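You operate a simulated robot arm through the tools that you are given. There is no shell and no other tool. Be economical: measure what you need, move in short steps, check, and stop when the job is done.

You run a simulated robot arm. Do the job below in one go: nothing can be reset, and whatever is moved stays where it is left.

JOB
Put the yellow scrubber on the upper shelf of the wide steel table. Switch the jelly switch on. Take the steel cup from the top of the long table and put it on the lower shelf of the trolley. Put the blue dark cupcake plate from the middle shelf of the low rack on the low right shelf of the wide cupboard and the red dark cupcake plate on top of the clear large square cover. Put one of the bottles from the high right shelf of the wide cupboard in the grey small pot on the right end of the counter. Put the bun from the low right shelf of the wide cupboard on the middle right shelf of the wide cupboard. Push the right cupboard door shut. Take the yellow sponge from the sponge ledge of the sink and put it on the small steel tray. Put the purple bowl from the rack in the right basin. Fetch the small carton from the top of the fridge and set it on the back strip of the steam table. Open the front left door. Do these in any order. Set down upright: steel cup, small carton.

It is judged by the outcome, as a careful person would: the job done as asked, and still so three seconds after it is handed in. It fails if anything else is knocked over, pushed out of place, dropped, spilled or broken. A push-on lid holds only when it is set on centred and level and pressed home; a screw cap is set on level and turned clockwise until tight.

ROBOT AND FRAMES
A 7-joint arm with a two-finger parallel gripper on a trunk, on a base that drives. Base frame: it is fixed to the floor where the robot stands at the start and does not move with it; the origin is under the middle of the robot, x ahead of it, y to its left, z up; the surface under the hand at the start is at about z = 0.8. Readings come in m, degrees, newtons and seconds.
With the tool pointing down near the work surface it reaches from about 0.22 to 0.64 m from the robot's upright axis, wherever it stands. Its first joint turns from -166.0 to 166.0 degrees. Places, roughly: back strip of the steam table (66x20 cm) [1.1, -8.32, 0.74]; bottle (7x7x23 cm) [3.5, -5.9, 1.3]; bun (6x6x4 cm) [3.6, -5.9, 0.6]; dark cupcake plate [3, -4.5, 0.5]; front left door [0.6, -5.9, 1.1]; jelly switch [0.2, -2.2, 0.5]; large square cover (28x28x8 cm) [3, -3.9, 0.5]; low right shelf of the wide cupboard [3.5, -6, 0.6]; lower shelf of the trolley [2.9, -0.5, 0.4]; middle right shelf of the wide cupboard [3.5, -6, 0.9]; purple bowl (14x14x7 cm) [3.5, -8.8, 0.9]; right basin [3.4, -8.5, 0.8]; right cupboard door [3, -7.3, 0.9]; small carton [2, -8.25, 1]; small pot (27x19x15 cm) [1.6, -4.6, 0.9]; small steel tray (30x20x3 cm) [1.8, -8.4, 0.9]; steel cup (8x8x9 cm) [1.5, -2.1, 0.8]; upper shelf of the wide steel table [0, 0.3, 0.5]; yellow scrubber (6x5x5 cm) [0.5, 0.1, 0.2]; yellow sponge (7x9x4 cm) [3.6, -7.8, 0.9]. Payload 1.57 kg.
The TCP is the grasp point between the finger pads, 0.03 m short of the fingertips. In the tool frame z runs along the fingers and y along their closing line. Largest opening 0.08 m; finger width 0.017, thickness 0.012; the body of the gripper, 0.04 by 0.082 m, starts 0.08 m behind the TCP.
Orientation is that of the tool frame in the base frame, as a unit quaternion [w, x, y, z]. With the fingers straight down and closing along the base's y, the tool's x points along the base's -x, its y along +y and its z along -z.

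CONTROLS
- The arm moves only by the tool arm_command. Its argument "moves" is a list of rows, each a list of 7 numbers: the shift along the base's x, y, z in units of 500 mm (1.0 is 500 mm), then the turn, a rotation vector about the base's x, y, z in units of 60 degrees (1.0 is 60 degrees), then the finger opening in m, from 0 to 0.08. In form: [[dx, dy, dz, wx, wy, wz, hand], ...]. A call has 1 to 20 rows; each row is the pose to reach, as a shift and turn from the pose commanded when the call began. A call with a number of a shift or a turn outside -1 to 1 is refused whole. A row lasts 0.2 s, in which the tool goes at most 0.05 m and 8.6 degrees; a call with a longer step from one row to the next is refused whole, and so is a gripper value outside its range. Where a pose cannot be reached the arm comes as near as it can. A force on the tool above 40 N (or 10 N above the force at the start of the call, whichever is more), or a blocked arm, ends the call early, and 0.2 s more pass. The fingers move at their own pace (about 0.072 m/s each) and stop on an object; they squeeze with about 38 N. The grip force told is the motor's: it shows also when the fingers shut on nothing. Time passes only in rows, and 0.2 s behind the last, so rows that repeat a pose let the fingers close. It gives the time, the measured TCP pose, the force on the tool (base axes), the opening and the grip force at its end, in the units of the frame above (readings bear some noise), with the torque about the TCP (base axes, N m) and any sound that the robot's microphone picked up.
- Cameras (640 x 400 px; columns grow to the right, rows downward): "scene" is now at [0.1833, -0.0544, 1.3699]; the picture's right is [-0.98, -0.21, 0.00], its down [-0.20, 0.91, -0.36] and it looks along [0.08, -0.35, -0.93] (base axes); focal length 214 px, centre (320, 200). "wrist" rides on the gripper at [0.072, -0.007, -0.122] in the tool frame; the picture's right is [0.09, 1.00, 0.00], its down [-0.84, 0.08, -0.54] and it looks along [-0.54, 0.05, 0.84] (tool axes); focal length 238 px, centre (320, 200). There is no depth. A picture from a camera that has moved, and an enlarged one, comes with that camera's place and axes in the base frame and with its lens.
- camera(camera): a new picture of that camera. No time passes.
- slide_trunk(by): slides the trunk up (or, below 0, down) by that many m; the arm and the scene camera ride with it, the base frame stays. It gives what a move gives, with no picture.
- drive_base(legs): drives the robot by 1 to 6 legs, each [ahead, left, turn to the left] in m, m and degrees, along the robot's own axes; the way and the turn of a leg run together, so that a leg with both is an arc; at most 1.5 m and 180 degrees a leg. The arm and the cameras ride along, it lands a little off, and it stops where it bumps. It gives what a move gives.
- turn_head(pan, tilt): turns the head with the scene camera to pan (to the left, within 86 degrees either way) and tilt (down, from -29 to 69), counted from straight ahead of the robot. It gives what a move gives.
- enlarge(camera, box): a new picture of the part [left, top, right, bottom] of that camera's present view, enlarged. No time passes.
- sign_off(): hands the job in; it is judged then, once.

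Work in short steps. Places have to be worked out from the pictures, the camera data and where the tool is seen: move nearer, look again, correct. Check each grasp and each placing, and mend what went wrong. You have 535 turns and 326 pictures in all, those below and enlarged ones among them. Open the gripper and draw the arm clear of the work before you hand the job in, unless the task says otherwise; then end with one line.

The tools are called after "Call:" as a command line: name --pt "numbers of a row" for each row, then --argument value for the rest, lists and objects as JSON in quotes. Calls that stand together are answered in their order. arm_command: Moves the arm, as the interface text tells. Its arguments: {"type":"object","properties":{"moves":{"type":"array","items":{"type":"array","items":{"type":"number"}}}},"required":["moves"]} The other tools are called the same way: slide_trunk (by) slides the trunk up or down; drive_base (legs) drives the base; turn_head (pan, tilt) turns the head that bears the scene camera; camera (camera) takes a picture; enlarge (camera, box) takes an enlarged picture of a part of a camera's view; sign_off () hands the job in.

At the start:

```text
clock: 0.0
ee_pos: [0.3798, 0.2691, 0.86]
ee_rot: [-0.001, 0.001, 1.0, 0.0]
ft_force: [0.9, -0.2, 0.0]
torque: [0.0, 0.02, -0.01]
finger_gap: 0.0798
finger_force: 0.2
trunk travel left (down, up): [-0.63, 0.36]
robot x, y, heading: [-0.0032, -0.0002, 0.3]
head pan, tilt: [-77.6, 68.8]
```

scene: 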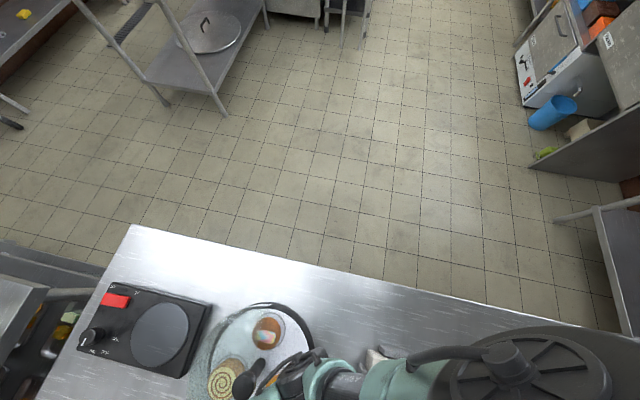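
wrist: 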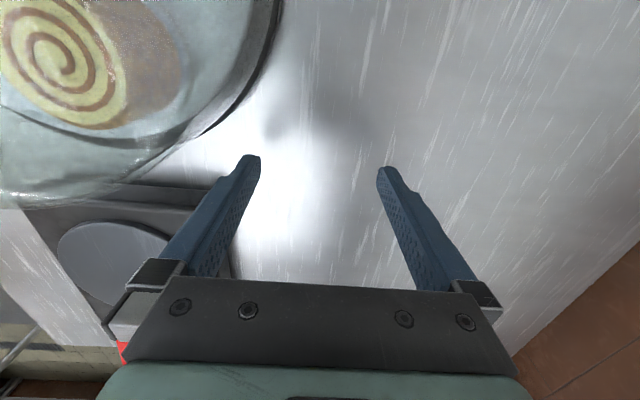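

I start by looking around from the head to learn the layout.

Call:
turn_head --pan 0 --tilt 45

Call:
camera --camera "scene"

Call:
turn_head --pan 80 --tilt 45

Call:
camera --camera "scene"

Call:
turn_head --pan -80 --tilt 20

Call:
camera --camera "scene"

```text
clock: 1.5
ee_pos: [0.3822, 0.2702, 0.8606]
ee_rot: [0.001, 0.0, 1.0, -0.001]
ft_force: [0.2, 0.5, 0.1]
torque: [0.01, -0.01, -0.04]
finger_gap: 0.0801
finger_force: 0.0
trunk travel left (down, up): [-0.63, 0.36]
robot x, y, heading: [0.0032, 0.0015, -0.1]
head pan, tilt: [0.0, 45.0]
```

```text
323 pictures are left
camera scene: at [0.2526, 0.0001, 1.3988], right [0.0, -1.0, 0.0], down [-0.71, 0.0, -0.71], along [0.71, 0.0, -0.71], focal length 214 px, centre (320, 200)
```

scene: 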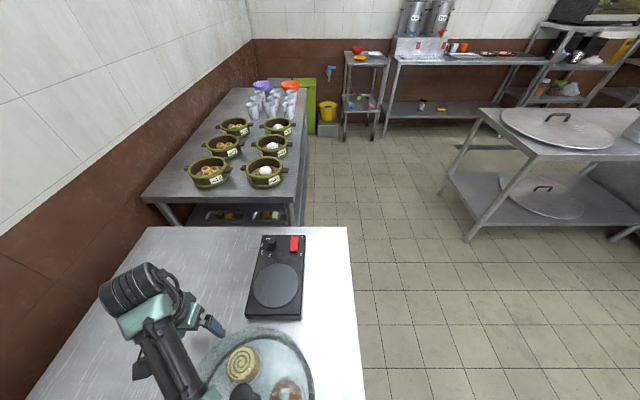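

```text
clock: 3.0
ee_pos: [0.3817, 0.2694, 0.8597]
ee_rot: [0.0, 0.0, 1.0, -0.001]
ft_force: [0.7, 0.0, 0.0]
torque: [0.01, -0.01, 0.01]
finger_gap: 0.08
finger_force: 0.1
trunk travel left (down, up): [-0.63, 0.36]
robot x, y, heading: [0.0007, 0.0028, 0.2]
head pan, tilt: [80.0, 45.0]
```

```text
322 pictures are left
camera scene: at [0.1855, 0.0803, 1.3988], right [0.98, -0.17, 0.0], down [-0.12, -0.7, -0.71], along [0.12, 0.7, -0.71], focal length 214 px, centre (320, 200)
```

scene: 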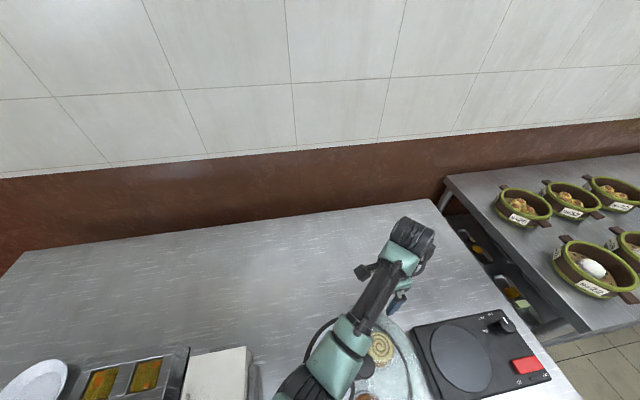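

```text
clock: 5.5
ee_pos: [0.3805, 0.2701, 0.8594]
ee_rot: [0.0, 0.0, 1.0, 0.0]
ft_force: [-0.7, 0.1, 0.9]
torque: [0.01, -0.01, 0.0]
finger_gap: 0.0801
finger_force: 0.0
trunk travel left (down, up): [-0.63, 0.36]
robot x, y, heading: [0.002, -0.0007, -0.1]
head pan, tilt: [-80.0, 20.0]
```

```text
321 pictures are left
camera scene: at [0.1875, -0.0915, 1.4375], right [-0.98, -0.17, 0.0], down [-0.06, 0.34, -0.94], along [0.16, -0.93, -0.34], focal length 214 px, centre (320, 200)
```

scene: 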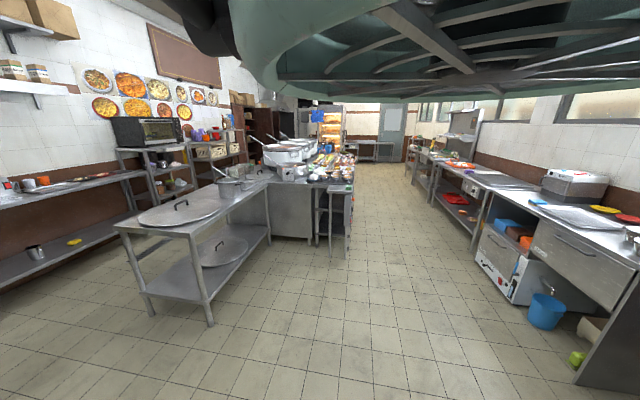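

The table edge appears very near the robot; I look closely down at both sides to see how the body stands.

Call:
turn_head --pan -40 --tilt 69

Call:
camera --camera "scene"

Call:
turn_head --pan 86 --tilt 69

Call:
camera --camera "scene"

```text
clock: 6.7
ee_pos: [0.382, 0.2691, 0.8604]
ee_rot: [0.0, 0.0, 1.0, 0.0]
ft_force: [-0.2, -0.6, 0.2]
torque: [0.0, 0.0, -0.02]
finger_gap: 0.0801
finger_force: 0.1
trunk travel left (down, up): [-0.63, 0.36]
robot x, y, heading: [0.0016, -0.0019, 0.0]
head pan, tilt: [-40.0, 68.8]
```

```text
320 pictures are left
camera scene: at [0.2142, -0.0358, 1.37], right [-0.64, -0.77, 0.0], down [-0.71, 0.6, -0.36], along [0.28, -0.23, -0.93], focal length 214 px, centre (320, 200)
```

scene: 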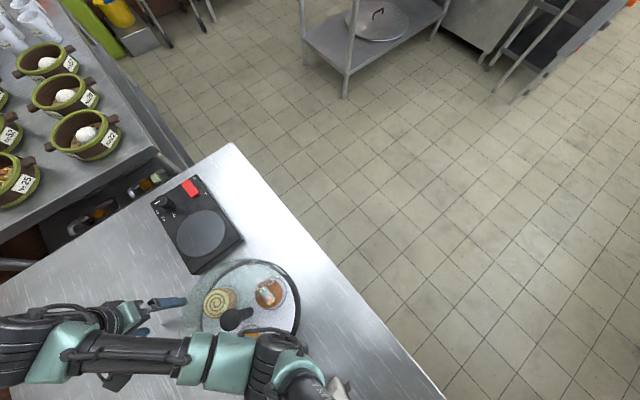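

```text
clock: 8.7
ee_pos: [0.3812, 0.2694, 0.8595]
ee_rot: [0.001, 0.0, 1.0, 0.0]
ft_force: [0.1, 0.4, 0.3]
torque: [0.02, 0.0, 0.01]
finger_gap: 0.0804
finger_force: 0.0
trunk travel left (down, up): [-0.63, 0.36]
robot x, y, heading: [0.0005, -0.0016, -0.1]
head pan, tilt: [85.9, 68.8]
```

```text
319 pictures are left
camera scene: at [0.1753, 0.056, 1.3699], right [1.0, -0.07, 0.0], down [-0.07, -0.93, -0.36], along [0.03, 0.36, -0.93], focal length 214 px, centre (320, 200)
```

scene: 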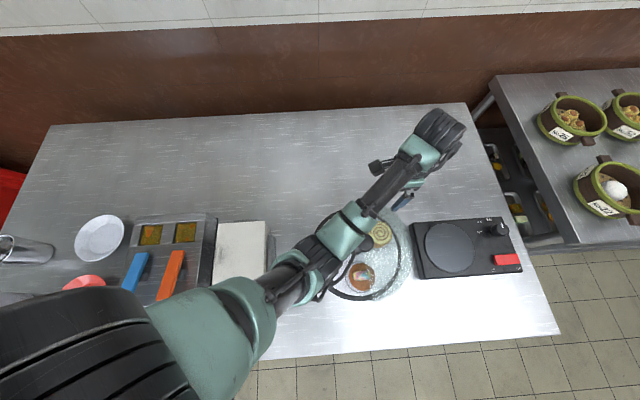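

The robot's column stands inside the table's edge; I raise the trunk a bit for clearance, then drive right out into the aisle and look back.

Call:
slide_trunk --by 0.2

Call:
drive_base --legs '[[0, -0.9, 0]]'

Call:
camera --camera "scene"

```text
clock: 10.9
ee_pos: [0.3812, 0.2685, 1.06]
ee_rot: [0.0, -0.001, 1.0, 0.0]
ft_force: [-0.3, -0.1, 0.8]
torque: [-0.03, 0.02, 0.02]
finger_gap: 0.0801
finger_force: 0.0
trunk travel left (down, up): [-0.83, 0.16]
robot x, y, heading: [0.0023, 0.0002, 0.0]
head pan, tilt: [85.9, 68.8]
```

```text
clock: 15.6
ee_pos: [0.3731, -0.6296, 1.0603]
ee_rot: [-0.001, 0.02, 1.0, 0.0]
ft_force: [-0.7, -0.1, 0.0]
torque: [0.02, 0.0, 0.0]
finger_gap: 0.08
finger_force: 0.1
trunk travel left (down, up): [-0.83, 0.16]
robot x, y, heading: [-0.0189, -0.8831, -2.3]
head pan, tilt: [85.9, 68.8]
```

```text
318 pictures are left
camera scene: at [0.1595, -0.8339, 1.5699], right [0.99, -0.11, 0.0], down [-0.1, -0.93, -0.36], along [0.04, 0.36, -0.93], focal length 214 px, centre (320, 200)
```

scene: 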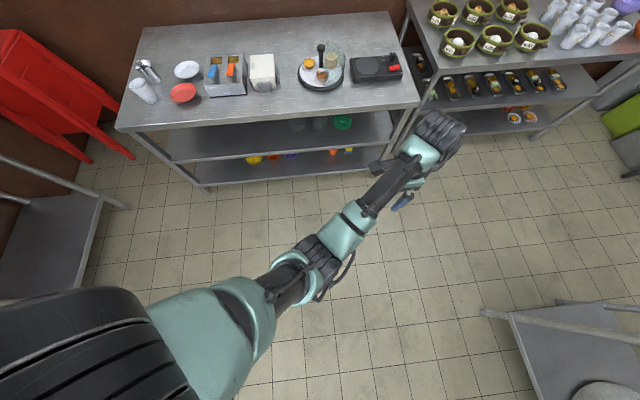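

Drove freely. Now I lower the trunk to look under the table at the shelves.

Call:
slide_trunk --by -0.75

Call:
turn_head --pan 75 --tilt 25

Call:
camera --camera "scene"

```text
refused: -0.75 is not a number from -0.4 to 0.4
```

```text
clock: 16.7
ee_pos: [0.3737, -0.6291, 1.0597]
ee_rot: [0.0, 0.021, 1.0, -0.001]
ft_force: [0.0, 1.1, 0.6]
torque: [0.05, 0.03, 0.01]
finger_gap: 0.08
finger_force: 0.1
trunk travel left (down, up): [-0.83, 0.16]
robot x, y, heading: [-0.0191, -0.8833, -2.3]
head pan, tilt: [75.0, 25.0]
```

```text
317 pictures are left
camera scene: at [0.1807, -0.8016, 1.6293], right [0.95, -0.3, 0.0], down [-0.13, -0.4, -0.91], along [0.27, 0.86, -0.42], focal length 214 px, centre (320, 200)
```

scene: 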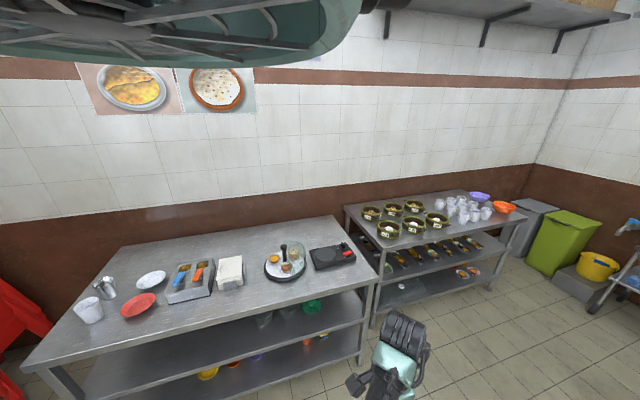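

Call:
slide_trunk --by -0.4

Call:
slide_trunk --by -0.35

Call:
camera --camera "scene"

```text
clock: 20.5
ee_pos: [0.3736, -0.6285, 0.6595]
ee_rot: [0.0, 0.02, 1.0, 0.0]
ft_force: [-0.3, -0.1, 0.4]
torque: [0.0, -0.05, 0.02]
finger_gap: 0.08
finger_force: 0.1
trunk travel left (down, up): [-0.43, 0.56]
robot x, y, heading: [-0.019, -0.8799, -2.2]
head pan, tilt: [75.0, 25.0]
```

```text
clock: 23.9
ee_pos: [0.3743, -0.6279, 0.3093]
ee_rot: [0.001, 0.02, 1.0, 0.0]
ft_force: [-0.7, -0.8, 0.2]
torque: [-0.02, -0.04, 0.0]
finger_gap: 0.0802
finger_force: 0.1
trunk travel left (down, up): [-0.08, 0.91]
robot x, y, heading: [-0.0156, -0.8812, -2.4]
head pan, tilt: [75.0, 25.0]
```

```text
316 pictures are left
camera scene: at [0.1807, -0.8015, 0.8794], right [0.95, -0.3, 0.0], down [-0.13, -0.4, -0.91], along [0.27, 0.87, -0.42], focal length 214 px, centre (320, 200)
```

scene: 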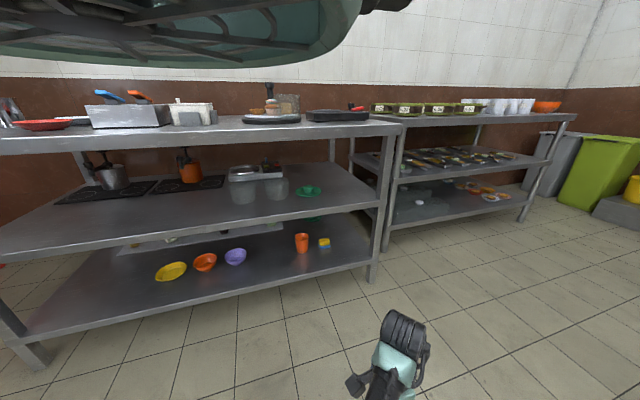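

Call:
enlarge --camera "scene" --box '[220, 140, 400, 300]'

Call:
camera --camera "wrist"

```text
2.50 times, centred on (310, 220) of scene
camera zoom: at [0.1807, -0.8015, 0.8794], right [0.95, -0.3, 0.0], down [-0.13, -0.4, -0.91], along [0.27, 0.87, -0.42], focal length 536 px, centre (345, 150)
```

zoom: 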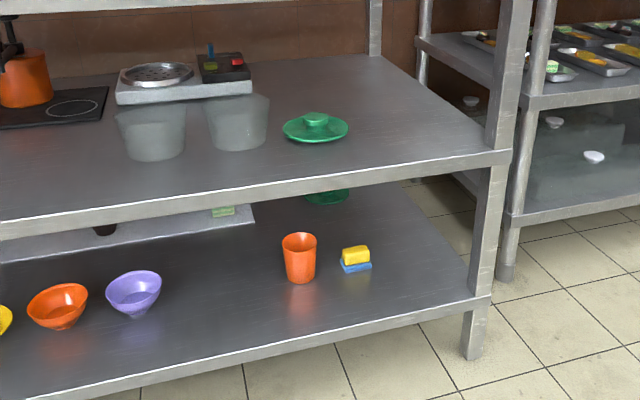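

```text
314 pictures are left
camera wrist: at [0.3009, -0.6308, 0.4327], right [-0.05, 1.0, 0.0], down [0.84, 0.04, 0.54], along [0.54, 0.03, -0.84], focal length 238 px, centre (320, 200)
```

wrist: 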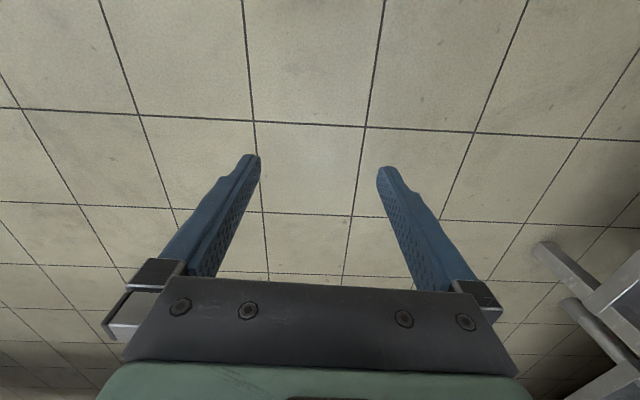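

The yellow scrubber sits on the lower shelf near (0.48, 0.08, 0.2), right beside an orange cup. I turn to face the table and shift so that I stand in front of it.

Call:
drive_base --legs '[[0, 0, 92.3], [0, -0.5, 0]]'

Call:
turn_head --pan 0 --tilt 30

Call:
camera --camera "scene"

```text
clock: 30.8
ee_pos: [0.2048, -0.4986, 0.3097]
ee_rot: [0.001, 0.713, -0.701, 0.001]
ft_force: [0.4, -0.6, 0.5]
torque: [0.0, 0.01, -0.05]
finger_gap: 0.0797
finger_force: 0.1
trunk travel left (down, up): [-0.08, 0.91]
robot x, y, heading: [0.4813, -0.8749, 91.0]
head pan, tilt: [75.0, 25.0]
```

```text
clock: 32.3
ee_pos: [0.2045, -0.498, 0.3107]
ee_rot: [0.001, 0.712, -0.702, 0.001]
ft_force: [0.2, 0.0, -0.2]
torque: [0.0, -0.01, -0.03]
finger_gap: 0.08
finger_force: 0.1
trunk travel left (down, up): [-0.08, 0.91]
robot x, y, heading: [0.4777, -0.8746, 90.7]
head pan, tilt: [0.0, 30.0]
```

```text
313 pictures are left
camera scene: at [0.4772, -0.6149, 0.8714], right [1.0, 0.02, 0.0], down [0.01, -0.5, -0.87], along [-0.01, 0.87, -0.5], focal length 214 px, centre (320, 200)
```

scene: 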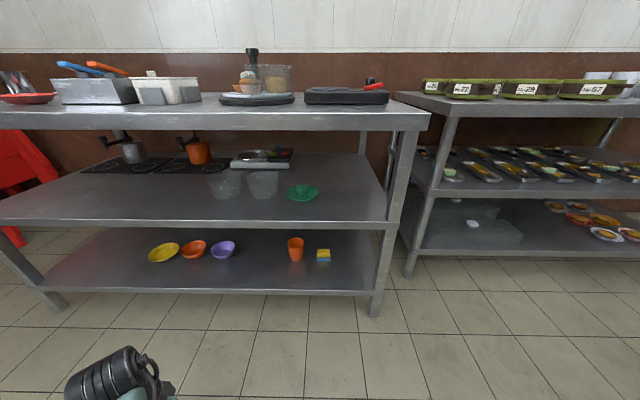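

Scrubber at about (0.48, 0.073, 0.2); lower shelf z≈0.18, upper shelf top ≈0.50. I first turn the tool so it points forward (+y) with the wrist camera on top: a 180° turn about (0,1,-1)/√2, in three parts.

Call:
arm_command --pt "0.03 0 0.02 0 0.088 -0.088 0.08" --pt "0.06 0 0.04 0 0.177 -0.177 0.08" --pt "0.09 0 0.06 0 0.265 -0.265 0.08" --pt "0.12 0 0.08 0 0.354 -0.354 0.08" --pt "0.15 0 0.1 0 0.442 -0.442 0.08" --pt "0.18 0 0.12 0 0.53 -0.53 0.08" --pt "0.21 0 0.14 0 0.619 -0.619 0.08" --pt "0.24 0 0.16 0 0.707 -0.707 0.08" --pt "0.24 0 0.16 0 0.707 -0.707 0.08"

Call:
arm_command --pt "0.03 0 0 0 0.088 -0.088 0.08" --pt "0.06 0 0 0 0.177 -0.177 0.08" --pt "0.09 0 0 0 0.265 -0.265 0.08" --pt "0.12 0 0 0 0.354 -0.354 0.08" --pt "0.15 0 0 0 0.442 -0.442 0.08" --pt "0.18 0 0 0 0.53 -0.53 0.08" --pt "0.21 0 0 0 0.619 -0.619 0.08" --pt "0.24 0 0 0 0.707 -0.707 0.08" --pt "0.24 0 0 0 0.707 -0.707 0.08"

```text
clock: 34.3
ee_pos: [0.3255, -0.4969, 0.3906]
ee_rot: [-0.249, -0.368, 0.86, 0.252]
ft_force: [0.1, -0.1, 0.1]
torque: [0.02, 0.0, 0.03]
finger_gap: 0.0802
finger_force: 0.0
trunk travel left (down, up): [-0.08, 0.91]
robot x, y, heading: [0.4829, -0.8753, 91.1]
head pan, tilt: [0.0, 30.0]
```

```text
clock: 36.3
ee_pos: [0.4456, -0.4971, 0.3886]
ee_rot: [-0.431, 0.075, 0.787, 0.436]
ft_force: [-0.1, -0.6, -0.3]
torque: [-0.02, 0.02, 0.01]
finger_gap: 0.0801
finger_force: 0.1
trunk travel left (down, up): [-0.08, 0.91]
robot x, y, heading: [0.4792, -0.8769, 90.9]
head pan, tilt: [0.0, 30.0]
```

Call:
arm_command --pt "0.01 0 0 0 0.088 -0.088 0.08" --pt "0.02 0 0 0 0.177 -0.177 0.08" --pt "0.03 0 0 0 0.265 -0.265 0.08" --pt "0.04 0 0 0 0.354 -0.354 0.08" --pt "0.05 0 0 0 0.442 -0.442 0.08" --pt "0.06 0 0 0 0.53 -0.53 0.08" --pt "0.07 0 0 0 0.619 -0.619 0.08" --pt "0.07 0 0 0 0.707 -0.707 0.08" --pt "0.07 0 0 0 0.707 -0.707 0.08"

Call:
drive_base --legs '[[0.2, 0, 0]]'

Call:
camera --camera "wrist"

Call:
camera --camera "scene"

```text
clock: 38.3
ee_pos: [0.4794, -0.4977, 0.3902]
ee_rot: [-0.496, 0.497, 0.503, 0.504]
ft_force: [-0.4, -0.1, -0.2]
torque: [-0.01, 0.02, 0.01]
finger_gap: 0.0799
finger_force: 0.0
trunk travel left (down, up): [-0.08, 0.91]
robot x, y, heading: [0.4791, -0.8746, 91.0]
head pan, tilt: [0.0, 30.0]
```

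```text
clock: 39.9
ee_pos: [0.4819, -0.2998, 0.3899]
ee_rot: [-0.494, 0.498, 0.501, 0.506]
ft_force: [0.5, -0.5, -0.2]
torque: [-0.01, -0.01, 0.0]
finger_gap: 0.0799
finger_force: 0.1
trunk travel left (down, up): [-0.08, 0.91]
robot x, y, heading: [0.4802, -0.6736, 90.4]
head pan, tilt: [0.0, 30.0]
```

```text
312 pictures are left
camera wrist: at [0.4718, -0.4195, 0.4626], right [0.99, -0.01, 0.11], down [0.09, -0.54, -0.84], along [0.07, 0.84, -0.54], focal length 238 px, centre (320, 200)
```

wrist: 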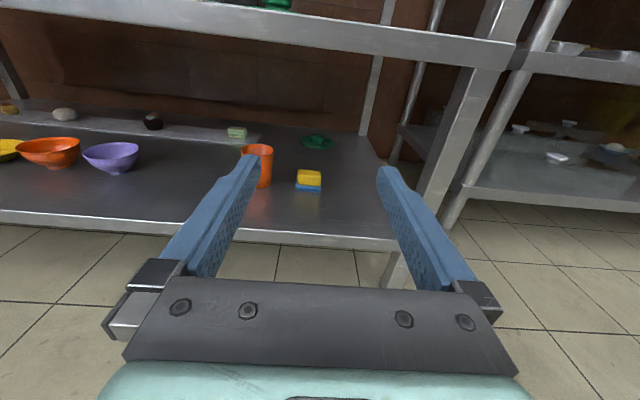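

```text
311 pictures are left
camera scene: at [0.4775, -0.4158, 0.8714], right [1.0, 0.01, 0.0], down [0.0, -0.5, -0.87], along [-0.01, 0.87, -0.5], focal length 214 px, centre (320, 200)
```

scene: 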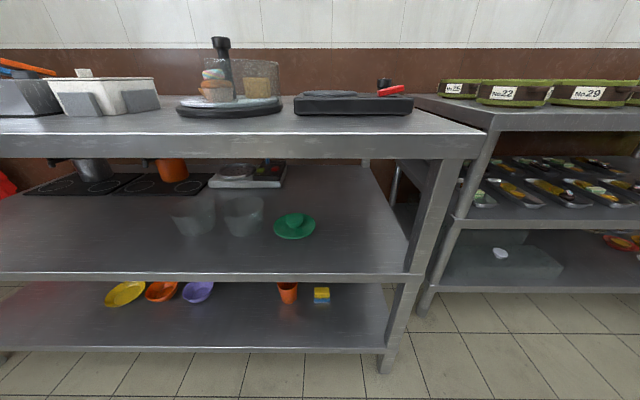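

Scrubber confirmed at (0.481, 0.07). I lower with a 15° downward pitch to z≈0.21 in front of the shelf.

Call:
arm_command --pt "0 0 -0.08 -0.06 0 0 0.08" --pt "0 0 -0.16 -0.12 0 0 0.08" --pt "0 0 -0.24 -0.18 0 0 0.08" --pt "0 0 -0.32 -0.25 0 0 0.08" --pt "0 0.05 -0.355 -0.25 0 0 0.08" --pt "0 0.14 -0.355 -0.25 0 0 0.08" --pt "0 0.23 -0.355 -0.25 0 0 0.08" --pt "0 0.32 -0.355 -0.25 0 0 0.08" --pt "0 0.41 -0.355 -0.25 0 0 0.08" --pt "0 0.5 -0.355 -0.25 0 0 0.08" --pt "0 0.5 -0.355 -0.25 0 0 0.08"

Call:
camera --camera "wrist"

```text
clock: 42.2
ee_pos: [0.3155, -0.1235, 0.1626]
ee_rot: [-0.468, 0.516, 0.637, 0.331]
ft_force: [2.0, -60.7, 30.8]
torque: [0.91, -1.09, -2.24]
finger_gap: 0.0669
finger_force: 0.1
out of reach, approached as far as the arm can: row 9
trunk travel left (down, up): [-0.08, 0.91]
robot x, y, heading: [0.4806, -0.6752, 90.4]
head pan, tilt: [0.0, 30.0]
stopped in row 11: the force on the tool passed its limit at 430 N (the readings are from after the stop); the commanded pose is now the measured one
```

```text
310 pictures are left
camera wrist: at [0.3379, -0.2099, 0.2732], right [0.96, 0.28, 0.03], down [0.24, -0.76, -0.6], along [-0.15, 0.58, -0.8], focal length 238 px, centre (320, 200)
```

wrist: 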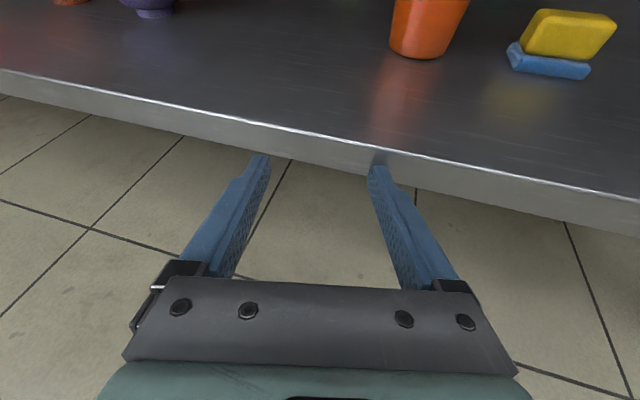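

The arm ran out of joint range and swung onto the shelf edge. I back straight off and restore the orientation, then check the table.

Call:
arm_command --pt "0 -0.06 0 0 0 0 0.08" --pt "0 -0.14 0 0 0 0 0.08" --pt "0.0 -0.22 0.02 0 0 0 0.08" --pt "0.08 -0.24 0.04 0.023 -0.012 -0.061 0.08" --pt "0.16 -0.26 0.06 0.046 -0.024 -0.122 0.08" --pt "0.24 -0.26 0.08 0.069 -0.035 -0.183 0.08" --pt "0.32 -0.26 0.09 0.092 -0.047 -0.243 0.08" --pt "0.332 -0.26 0.09 0.092 -0.047 -0.243 0.08"

Call:
camera --camera "scene"

```text
clock: 44.0
ee_pos: [0.4866, -0.2503, 0.2085]
ee_rot: [-0.429, 0.564, 0.56, 0.43]
ft_force: [0.4, 0.6, -0.7]
torque: [0.03, -0.03, 0.0]
finger_gap: 0.0802
finger_force: 0.0
trunk travel left (down, up): [-0.08, 0.91]
robot x, y, heading: [0.4795, -0.6789, 90.3]
head pan, tilt: [0.0, 30.0]
```

```text
309 pictures are left
camera scene: at [0.4771, -0.4175, 0.8714], right [1.0, 0.01, 0.0], down [0.0, -0.5, -0.87], along [-0.01, 0.87, -0.5], focal length 214 px, centre (320, 200)
```

scene: 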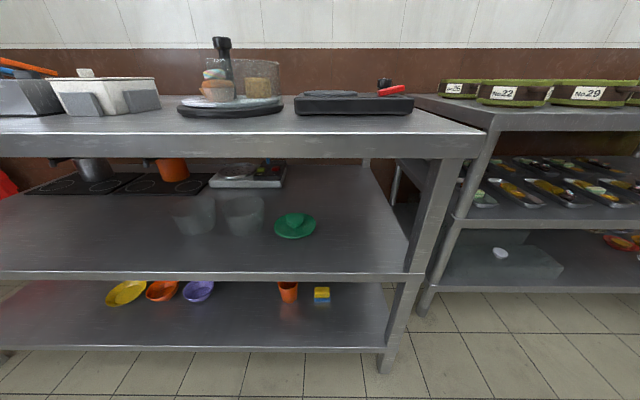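

Nothing shifted. I extend a little with the arm, then use the base for the rest, checking alignment midway.

Call:
arm_command --pt "0 0.06 0 0 0 0 0.08" --pt "0 0.12 0 0 0 0 0.08" --pt "0 0.16 0 0 0 0 0.08"

Call:
drive_base --legs '[[0.12, 0, 0]]'

Call:
camera --camera "wrist"

```text
clock: 44.8
ee_pos: [0.4848, -0.1725, 0.2086]
ee_rot: [-0.428, 0.565, 0.56, 0.429]
ft_force: [-0.5, -0.6, 0.4]
torque: [-0.02, 0.0, -0.02]
finger_gap: 0.08
finger_force: 0.2
trunk travel left (down, up): [-0.08, 0.91]
robot x, y, heading: [0.4787, -0.6782, 90.3]
head pan, tilt: [0.0, 30.0]
```

```text
clock: 46.0
ee_pos: [0.4843, -0.0523, 0.2079]
ee_rot: [-0.428, 0.564, 0.559, 0.431]
ft_force: [0.7, 0.3, -0.3]
torque: [0.02, -0.02, 0.01]
finger_gap: 0.0801
finger_force: 0.1
trunk travel left (down, up): [-0.08, 0.91]
robot x, y, heading: [0.4784, -0.5579, 90.3]
head pan, tilt: [0.0, 30.0]
```

```text
308 pictures are left
camera wrist: at [0.4759, -0.1506, 0.3103], right [1.0, 0.02, 0.09], down [0.07, -0.74, -0.67], along [0.05, 0.67, -0.74], focal length 238 px, centre (320, 200)
```

wrist: 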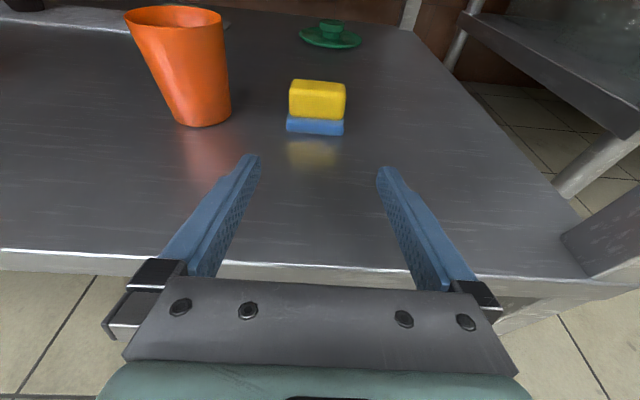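

Call:
arm_command --pt "-0.012 0 0 0 0 0 0.08" --pt "-0.012 0 0 0 0 0 0.08"

Call:
drive_base --legs '[[0.11, 0, 0]]'

Call:
camera --camera "wrist"

```text
clock: 46.6
ee_pos: [0.477, -0.0536, 0.2086]
ee_rot: [-0.428, 0.564, 0.559, 0.43]
ft_force: [-0.3, 0.6, -0.4]
torque: [0.03, 0.05, -0.01]
finger_gap: 0.0801
finger_force: 0.0
trunk travel left (down, up): [-0.08, 0.91]
robot x, y, heading: [0.4765, -0.5606, 90.5]
head pan, tilt: [0.0, 30.0]
```

```text
clock: 47.8
ee_pos: [0.4769, 0.056, 0.2091]
ee_rot: [-0.43, 0.563, 0.56, 0.43]
ft_force: [-0.2, 0.0, -0.2]
torque: [0.01, 0.03, 0.02]
finger_gap: 0.0802
finger_force: 0.0
trunk travel left (down, up): [-0.08, 0.91]
robot x, y, heading: [0.4764, -0.4507, 90.2]
head pan, tilt: [0.0, 30.0]
```

```text
307 pictures are left
camera wrist: at [0.4681, -0.0407, 0.3108], right [1.0, 0.02, 0.09], down [0.07, -0.74, -0.67], along [0.05, 0.67, -0.74], focal length 238 px, centre (320, 200)
```

wrist: 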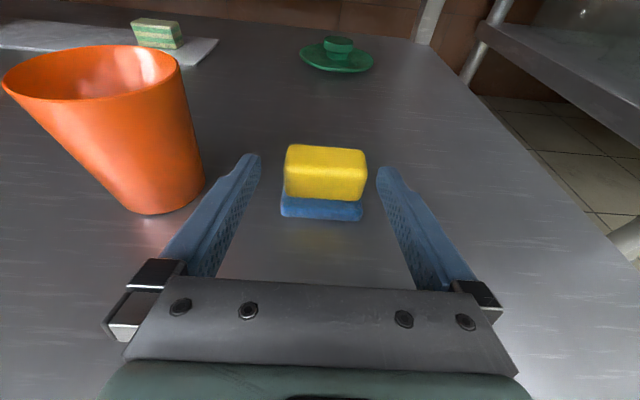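

Call:
arm_command --pt "0 0.03 0 0 0 0 0.08" --pt "0 0.03 0 0 0 0 0.04" --pt "0 0.03 0 0 0 0 0.03" --pt "0 0.03 0 0 0 0 0.03"

```text
clock: 48.8
ee_pos: [0.4759, 0.0707, 0.2105]
ee_rot: [-0.428, 0.564, 0.559, 0.431]
ft_force: [-0.2, -0.3, -0.1]
torque: [-0.02, -0.05, 0.03]
finger_gap: 0.0548
finger_force: 38.1
trunk travel left (down, up): [-0.08, 0.91]
robot x, y, heading: [0.476, -0.4511, 90.6]
head pan, tilt: [0.0, 30.0]
```

Gripped (gap 0.055). I lift 4 cm and back out with the base.

Call:
arm_command --pt "0 0 0.04 0 0 0 0.03" --pt "0 0 0.08 0 0 0 0.03"

Call:
drive_base --legs '[[-0.33, 0, 0]]'

Call:
camera --camera "wrist"

Call:
camera --camera "scene"

```text
clock: 49.4
ee_pos: [0.4769, 0.0702, 0.2485]
ee_rot: [-0.428, 0.564, 0.56, 0.43]
ft_force: [-0.4, 0.6, -1.0]
torque: [-0.01, -0.01, 0.0]
finger_gap: 0.0549
finger_force: 38.2
trunk travel left (down, up): [-0.08, 0.91]
robot x, y, heading: [0.4777, -0.4503, 90.5]
head pan, tilt: [0.0, 30.0]
```

```text
clock: 51.6
ee_pos: [0.4789, -0.2598, 0.2493]
ee_rot: [-0.429, 0.563, 0.561, 0.429]
ft_force: [0.6, 0.5, -0.3]
torque: [0.0, -0.01, -0.04]
finger_gap: 0.055
finger_force: 37.4
trunk travel left (down, up): [-0.08, 0.91]
robot x, y, heading: [0.4791, -0.7837, 90.7]
head pan, tilt: [0.0, 30.0]
```

```text
306 pictures are left
camera wrist: at [0.4711, -0.3562, 0.3513], right [1.0, 0.02, 0.09], down [0.08, -0.74, -0.66], along [0.05, 0.67, -0.74], focal length 238 px, centre (320, 200)
```

wrist: 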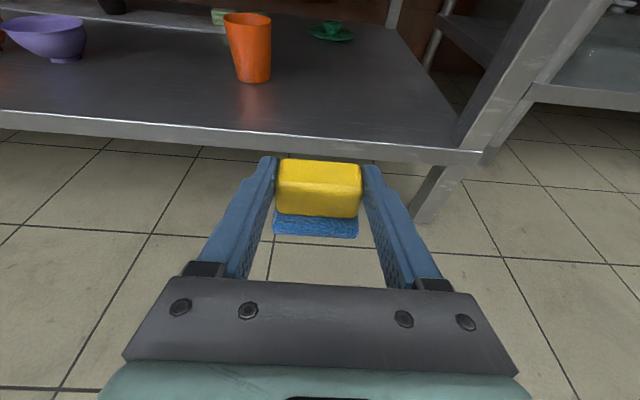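

```text
305 pictures are left
camera scene: at [0.4775, -0.5193, 0.8714], right [1.0, 0.01, 0.0], down [0.01, -0.5, -0.87], along [-0.01, 0.87, -0.5], focal length 214 px, centre (320, 200)
```

scene: 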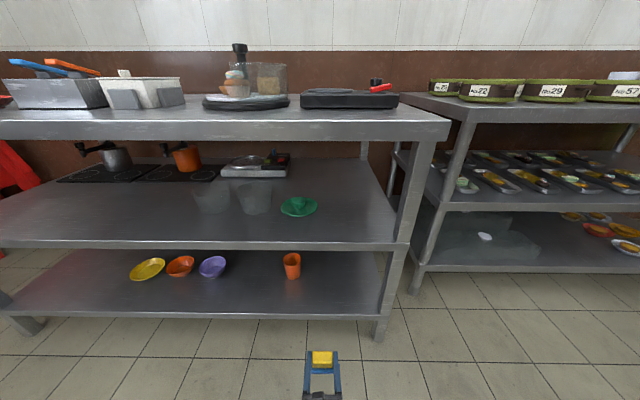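

Scrubber held. I raise the trunk so it will clear the upper shelf (top ≈0.504), shift 5 cm right, and look before driving in.

Call:
slide_trunk --by 0.31

Call:
arm_command --pt "0.05 0 0 0 0 0 0.03" --pt "0.1 0 0 0 0 0 0.03" --pt "0.1 0 0 0 0 0 0.03"

Call:
camera --camera "wrist"

```text
clock: 54.7
ee_pos: [0.4793, -0.2591, 0.5586]
ee_rot: [-0.428, 0.564, 0.561, 0.429]
ft_force: [0.3, 1.1, -0.6]
torque: [0.0, 0.01, -0.01]
finger_gap: 0.0548
finger_force: 38.4
trunk travel left (down, up): [-0.39, 0.6]
robot x, y, heading: [0.4787, -0.7803, 90.7]
head pan, tilt: [0.0, 30.0]
```

```text
clock: 55.5
ee_pos: [0.5288, -0.2605, 0.5591]
ee_rot: [-0.429, 0.563, 0.561, 0.429]
ft_force: [-0.1, -0.4, -0.6]
torque: [0.02, 0.02, -0.02]
finger_gap: 0.0548
finger_force: 38.1
trunk travel left (down, up): [-0.39, 0.6]
robot x, y, heading: [0.4795, -0.776, 90.6]
head pan, tilt: [0.0, 30.0]
```

```text
304 pictures are left
camera wrist: at [0.5213, -0.3567, 0.6616], right [1.0, 0.02, 0.09], down [0.08, -0.74, -0.66], along [0.05, 0.67, -0.74], focal length 238 px, centre (320, 200)
```

wrist: 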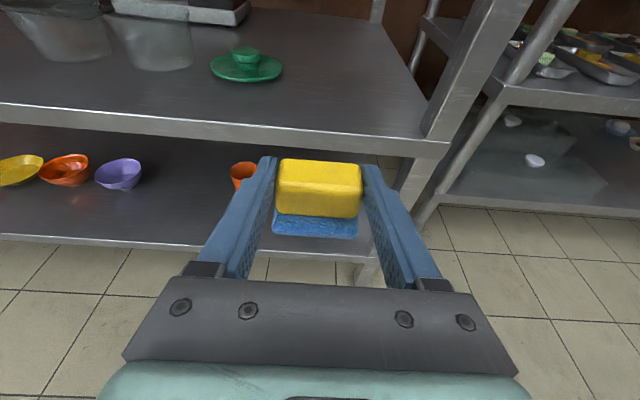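

Call:
drive_base --legs '[[0.25, 0, 0]]'

Call:
camera --camera "wrist"

```text
clock: 57.3
ee_pos: [0.5231, -0.0073, 0.5592]
ee_rot: [-0.43, 0.562, 0.563, 0.427]
ft_force: [0.0, -0.2, -0.6]
torque: [0.03, -0.01, 0.0]
finger_gap: 0.055
finger_force: 38.3
trunk travel left (down, up): [-0.39, 0.6]
robot x, y, heading: [0.4778, -0.5313, 91.0]
head pan, tilt: [0.0, 30.0]
```

```text
303 pictures are left
camera wrist: at [0.5159, -0.105, 0.6616], right [1.0, 0.03, 0.09], down [0.08, -0.74, -0.66], along [0.05, 0.67, -0.74], focal length 238 px, centre (320, 200)
```

wrist: 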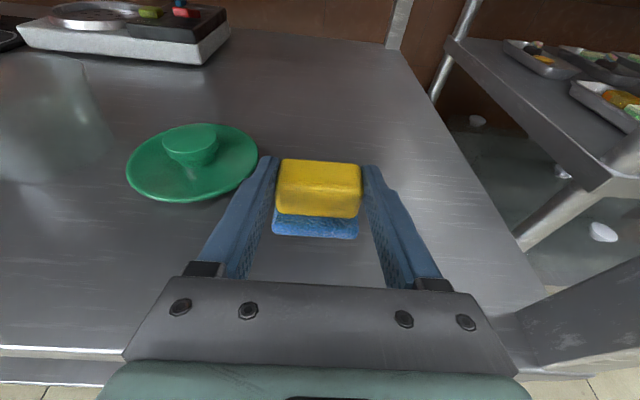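

Clear of the green dish. I lower in small steps to touch.

Call:
arm_command --pt "0 -0.01 -0.03 0 0 0 0.03" --pt "0 -0.02 -0.06 0 0 0 0.03" --pt "0 -0.02 -0.068 0 0 0 0.03" --pt "0 -0.02 -0.074 0 0 0 0.03" --pt "0 -0.02 -0.08 0 0 0 0.03"

```text
clock: 58.5
ee_pos: [0.5228, -0.0153, 0.5267]
ee_rot: [-0.434, 0.558, 0.559, 0.434]
ft_force: [0.0, 2.5, 28.5]
torque: [0.56, 0.02, 0.1]
finger_gap: 0.0552
finger_force: 37.7
trunk travel left (down, up): [-0.39, 0.6]
robot x, y, heading: [0.4766, -0.5303, 91.1]
head pan, tilt: [0.0, 30.0]
```

Call:
arm_command --pt "0 0 0.01 0 0 0 0.03" --pt "0 0 0.01 0 0 0 0.07" --pt "0 0 0.01 0 0 0 0.07"

Call:
camera --camera "wrist"

```text
clock: 59.3
ee_pos: [0.5223, -0.0175, 0.5242]
ee_rot: [-0.429, 0.563, 0.563, 0.427]
ft_force: [0.0, 0.4, 0.2]
torque: [-0.03, 0.06, 0.0]
finger_gap: 0.0701
finger_force: 0.0
trunk travel left (down, up): [-0.39, 0.6]
robot x, y, heading: [0.4764, -0.5246, 91.0]
head pan, tilt: [0.0, 30.0]
```

```text
302 pictures are left
camera wrist: at [0.5155, -0.1151, 0.6263], right [1.0, 0.03, 0.09], down [0.08, -0.74, -0.66], along [0.05, 0.67, -0.74], focal length 238 px, centre (320, 200)
```

wrist: 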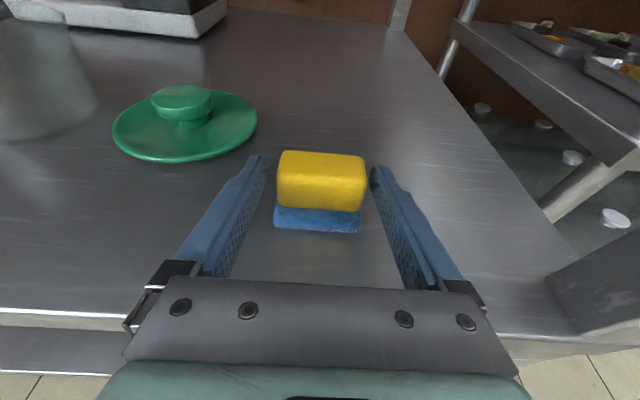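

The scrubber stands on the upper shelf. I back out, then raise and look for the jelly switch and the steel cup.

Call:
drive_base --legs '[[-0.5, 0, 0]]'

Call:
slide_trunk --by 0.4

Call:
camera --camera "scene"

Call:
turn_head --pan -86 --tilt 30

Call:
camera --camera "scene"

Call:
turn_head --pan 86 --tilt 30

Call:
camera --camera "scene"

```text
clock: 62.2
ee_pos: [0.5294, -0.5176, 0.5252]
ee_rot: [-0.433, 0.558, 0.565, 0.426]
ft_force: [-0.4, 0.2, 0.3]
torque: [0.05, 0.03, -0.03]
finger_gap: 0.0699
finger_force: 0.0
trunk travel left (down, up): [-0.39, 0.6]
robot x, y, heading: [0.4863, -1.0268, 91.6]
head pan, tilt: [0.0, 30.0]
```

```text
clock: 66.1
ee_pos: [0.5292, -0.517, 0.9255]
ee_rot: [-0.432, 0.559, 0.565, 0.426]
ft_force: [0.2, -0.4, 1.4]
torque: [-0.03, 0.0, 0.02]
finger_gap: 0.0701
finger_force: 0.1
trunk travel left (down, up): [-0.79, 0.2]
robot x, y, heading: [0.486, -1.0293, 91.5]
head pan, tilt: [0.0, 30.0]
```

```text
301 pictures are left
camera scene: at [0.4811, -0.7676, 1.5814], right [1.0, 0.03, 0.0], down [0.01, -0.5, -0.87], along [-0.02, 0.87, -0.5], focal length 214 px, centre (320, 200)
```

scene: 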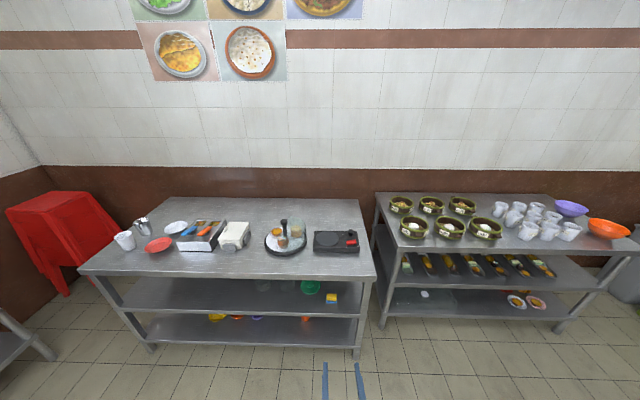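

```text
clock: 67.7
ee_pos: [0.529, -0.5168, 0.9245]
ee_rot: [-0.433, 0.558, 0.565, 0.426]
ft_force: [-0.1, 0.0, -0.5]
torque: [0.03, 0.0, 0.01]
finger_gap: 0.0699
finger_force: 0.0
trunk travel left (down, up): [-0.79, 0.2]
robot x, y, heading: [0.4877, -1.0266, 91.7]
head pan, tilt: [-85.9, 30.0]
```

```text
300 pictures are left
camera scene: at [0.5735, -0.8491, 1.5814], right [0.1, -1.0, 0.0], down [-0.5, -0.05, -0.87], along [0.86, 0.09, -0.5], focal length 214 px, centre (320, 200)
```

scene: 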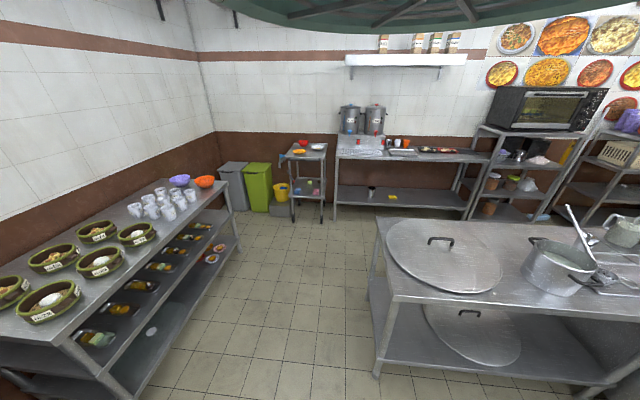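

```text
clock: 70.3
ee_pos: [0.528, -0.5164, 0.924]
ee_rot: [-0.432, 0.559, 0.566, 0.425]
ft_force: [-0.5, 0.0, 0.3]
torque: [-0.03, -0.03, 0.03]
finger_gap: 0.07
finger_force: 0.1
trunk travel left (down, up): [-0.79, 0.2]
robot x, y, heading: [0.4884, -1.0303, 91.6]
head pan, tilt: [85.9, 30.0]
```

```text
299 pictures are left
camera scene: at [0.3932, -0.8541, 1.5814], right [0.04, 1.0, 0.0], down [0.5, -0.02, -0.87], along [-0.87, 0.04, -0.5], focal length 214 px, centre (320, 200)
```

scene: 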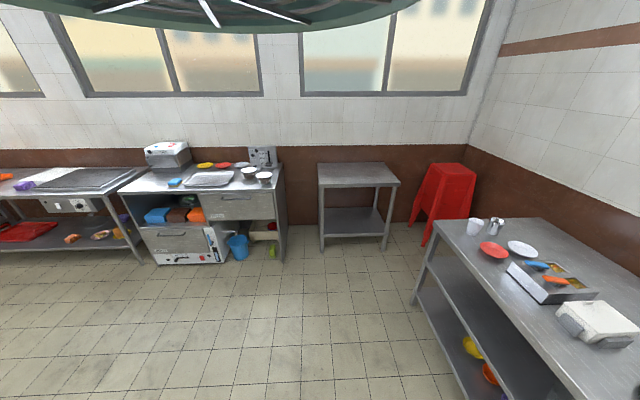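

The cart at (2.9,-0.5) is the trolley; the long table is at right. I turn left to face down the aisle (-y) and look.

Call:
drive_base --legs '[[-0.1, 0, 0], [0, 0, 178]]'

Call:
turn_head --pan 0 --tilt 35

Call:
camera --camera "scene"

```text
clock: 78.8
ee_pos: [0.4719, -1.6397, 0.9251]
ee_rot: [0.415, 0.578, -0.546, 0.442]
ft_force: [-0.5, 0.6, -0.3]
torque: [0.04, 0.0, 0.0]
finger_gap: 0.0703
finger_force: 0.0
trunk travel left (down, up): [-0.79, 0.2]
robot x, y, heading: [0.488, -1.1297, -86.0]
head pan, tilt: [85.9, 30.0]
```

```text
clock: 80.5
ee_pos: [0.4713, -1.64, 0.9246]
ee_rot: [0.416, 0.577, -0.546, 0.442]
ft_force: [-0.7, 0.4, 0.5]
torque: [0.0, -0.01, 0.0]
finger_gap: 0.0701
finger_force: 0.0
trunk travel left (down, up): [-0.79, 0.2]
robot x, y, heading: [0.4897, -1.1241, -85.7]
head pan, tilt: [0.0, 35.0]
```

```text
298 pictures are left
camera scene: at [0.5102, -1.3836, 1.5736], right [-1.0, -0.07, 0.0], down [-0.04, 0.57, -0.82], along [0.06, -0.82, -0.57], focal length 214 px, centre (320, 200)
```

scene: 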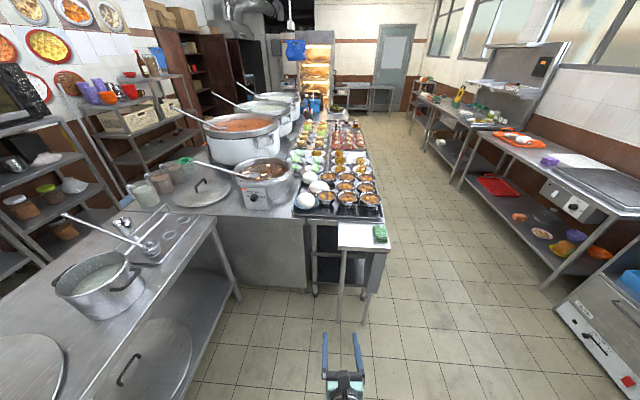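

Call:
enlarge --camera "scene" --box '[40, 180, 240, 305]'

Call:
enlarge --camera "scene" --box '[280, 180, 440, 320]'

```text
3.20 times, centred on (140, 242) of scene
camera zoom: at [0.5102, -1.3836, 1.5736], right [-1.0, -0.07, 0.0], down [-0.04, 0.57, -0.82], along [0.06, -0.82, -0.57], focal length 686 px, centre (896, 64)
```

zoom: 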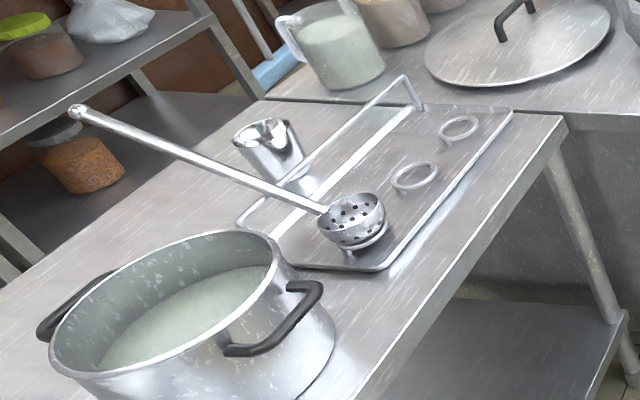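

```text
2.86 times, centred on (360, 250) of scene
camera zoom: at [0.5102, -1.3836, 1.5736], right [-1.0, -0.07, 0.0], down [-0.04, 0.57, -0.82], along [0.06, -0.82, -0.57], focal length 613 px, centre (206, 57)
```

zoom: 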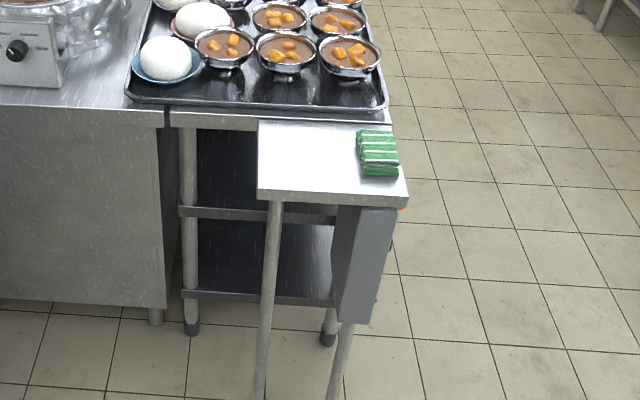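

The steel cup is by the ladle on the long table. The jelly switch seems to be a box hung at the end of the dessert table, facing -x. I drive round to see that face.

Call:
drive_base --legs '[[0, -0.95, 0], [0.85, 0, 0]]'

Call:
turn_head --pan 70 --tilt 45

Call:
camera --camera "scene"

```text
clock: 89.3
ee_pos: [-0.3612, -2.5592, 0.9239]
ee_rot: [0.414, 0.58, -0.543, 0.444]
ft_force: [-0.2, 0.5, 0.0]
torque: [0.0, 0.01, -0.03]
finger_gap: 0.07
finger_force: 0.1
trunk travel left (down, up): [-0.79, 0.2]
robot x, y, heading: [-0.347, -2.0469, -85.3]
head pan, tilt: [0.0, 35.0]
```

```text
clock: 90.8
ee_pos: [-0.3604, -2.5609, 0.9248]
ee_rot: [0.413, 0.581, -0.543, 0.444]
ft_force: [0.2, 0.0, 0.4]
torque: [-0.02, 0.03, 0.01]
finger_gap: 0.0701
finger_force: 0.0
trunk travel left (down, up): [-0.79, 0.2]
robot x, y, heading: [-0.3463, -2.0445, -85.3]
head pan, tilt: [70.0, 45.0]
```

```text
295 pictures are left
camera scene: at [-0.2532, -2.2382, 1.5588], right [-0.26, -0.96, 0.0], down [-0.68, 0.19, -0.71], along [0.68, -0.19, -0.71], focal length 214 px, centre (320, 200)
```

scene: 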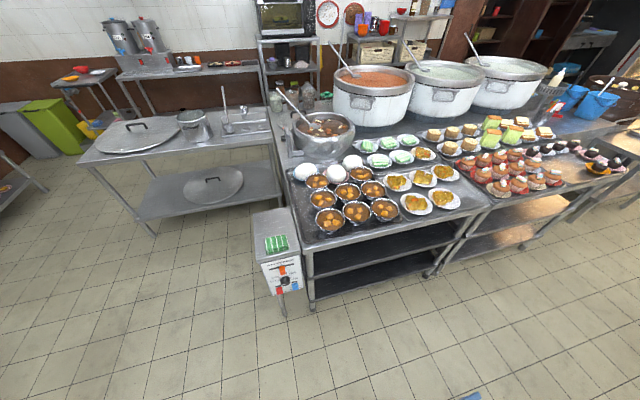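

Call:
enlarge --camera "scene" --box '[230, 200, 340, 320]'

```text
3.33 times, centred on (285, 260) of scene
camera zoom: at [-0.2532, -2.2382, 1.5588], right [-0.26, -0.96, 0.0], down [-0.68, 0.19, -0.71], along [0.68, -0.19, -0.71], focal length 715 px, centre (437, 0)
```

zoom: 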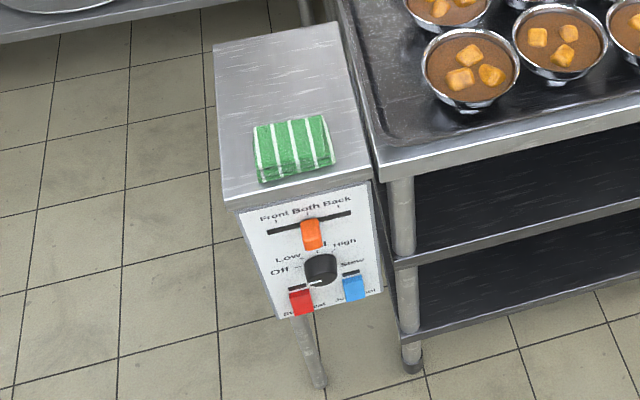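

Panel holds an orange slider, a knob, a red and a blue rocker. I turn to face it and look closely with the wrist camera to read labels.

Call:
drive_base --legs '[[0, -0.2, 0], [0, 0, 85.3], [0, -0.12, 0]]'

Call:
slide_trunk --by -0.3

Call:
camera --camera "wrist"

```text
clock: 96.9
ee_pos: [-0.031, -2.2207, 0.9251]
ee_rot: [-0.006, 0.794, 0.005, 0.607]
ft_force: [-0.4, 0.1, 0.3]
torque: [0.01, 0.0, 0.0]
finger_gap: 0.0699
finger_force: 0.1
trunk travel left (down, up): [-0.79, 0.2]
robot x, y, heading: [-0.5454, -2.1825, 1.4]
head pan, tilt: [70.0, 45.0]
```

```text
clock: 99.9
ee_pos: [-0.0298, -2.2212, 0.6244]
ee_rot: [-0.004, 0.795, 0.004, 0.607]
ft_force: [-0.8, 0.0, -0.4]
torque: [-0.04, -0.03, 0.04]
finger_gap: 0.0701
finger_force: 0.1
trunk travel left (down, up): [-0.49, 0.5]
robot x, y, heading: [-0.5391, -2.181, 1.2]
head pan, tilt: [70.0, 45.0]
```

```text
293 pictures are left
camera wrist: at [-0.1305, -2.2139, 0.7271], right [0.04, -1.0, 0.09], down [-0.74, -0.09, -0.67], along [0.67, -0.04, -0.74], focal length 238 px, centre (320, 200)
```

wrist: 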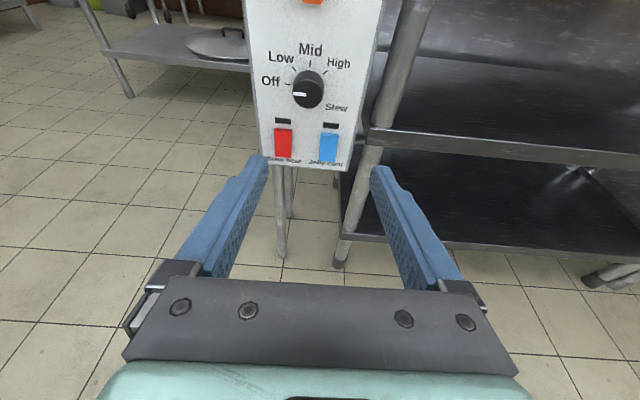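

Call:
enlarge --camera "wrist" --box '[250, 60, 370, 180]'

```text
3.33 times, centred on (310, 120) of wrist
camera zoom: at [-0.1305, -2.2139, 0.7271], right [0.04, -1.0, 0.09], down [-0.74, -0.09, -0.67], along [0.67, -0.04, -0.74], focal length 794 px, centre (353, 467)
```

zoom: 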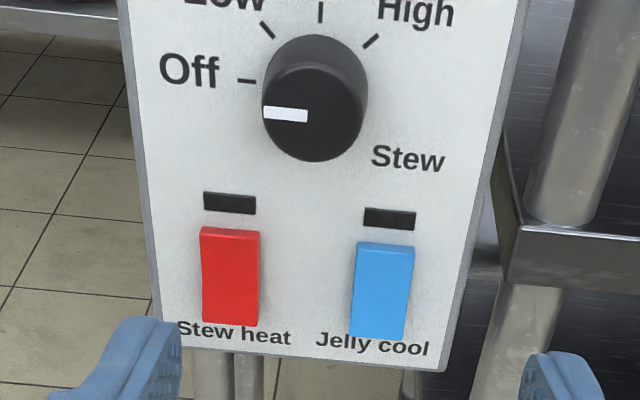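

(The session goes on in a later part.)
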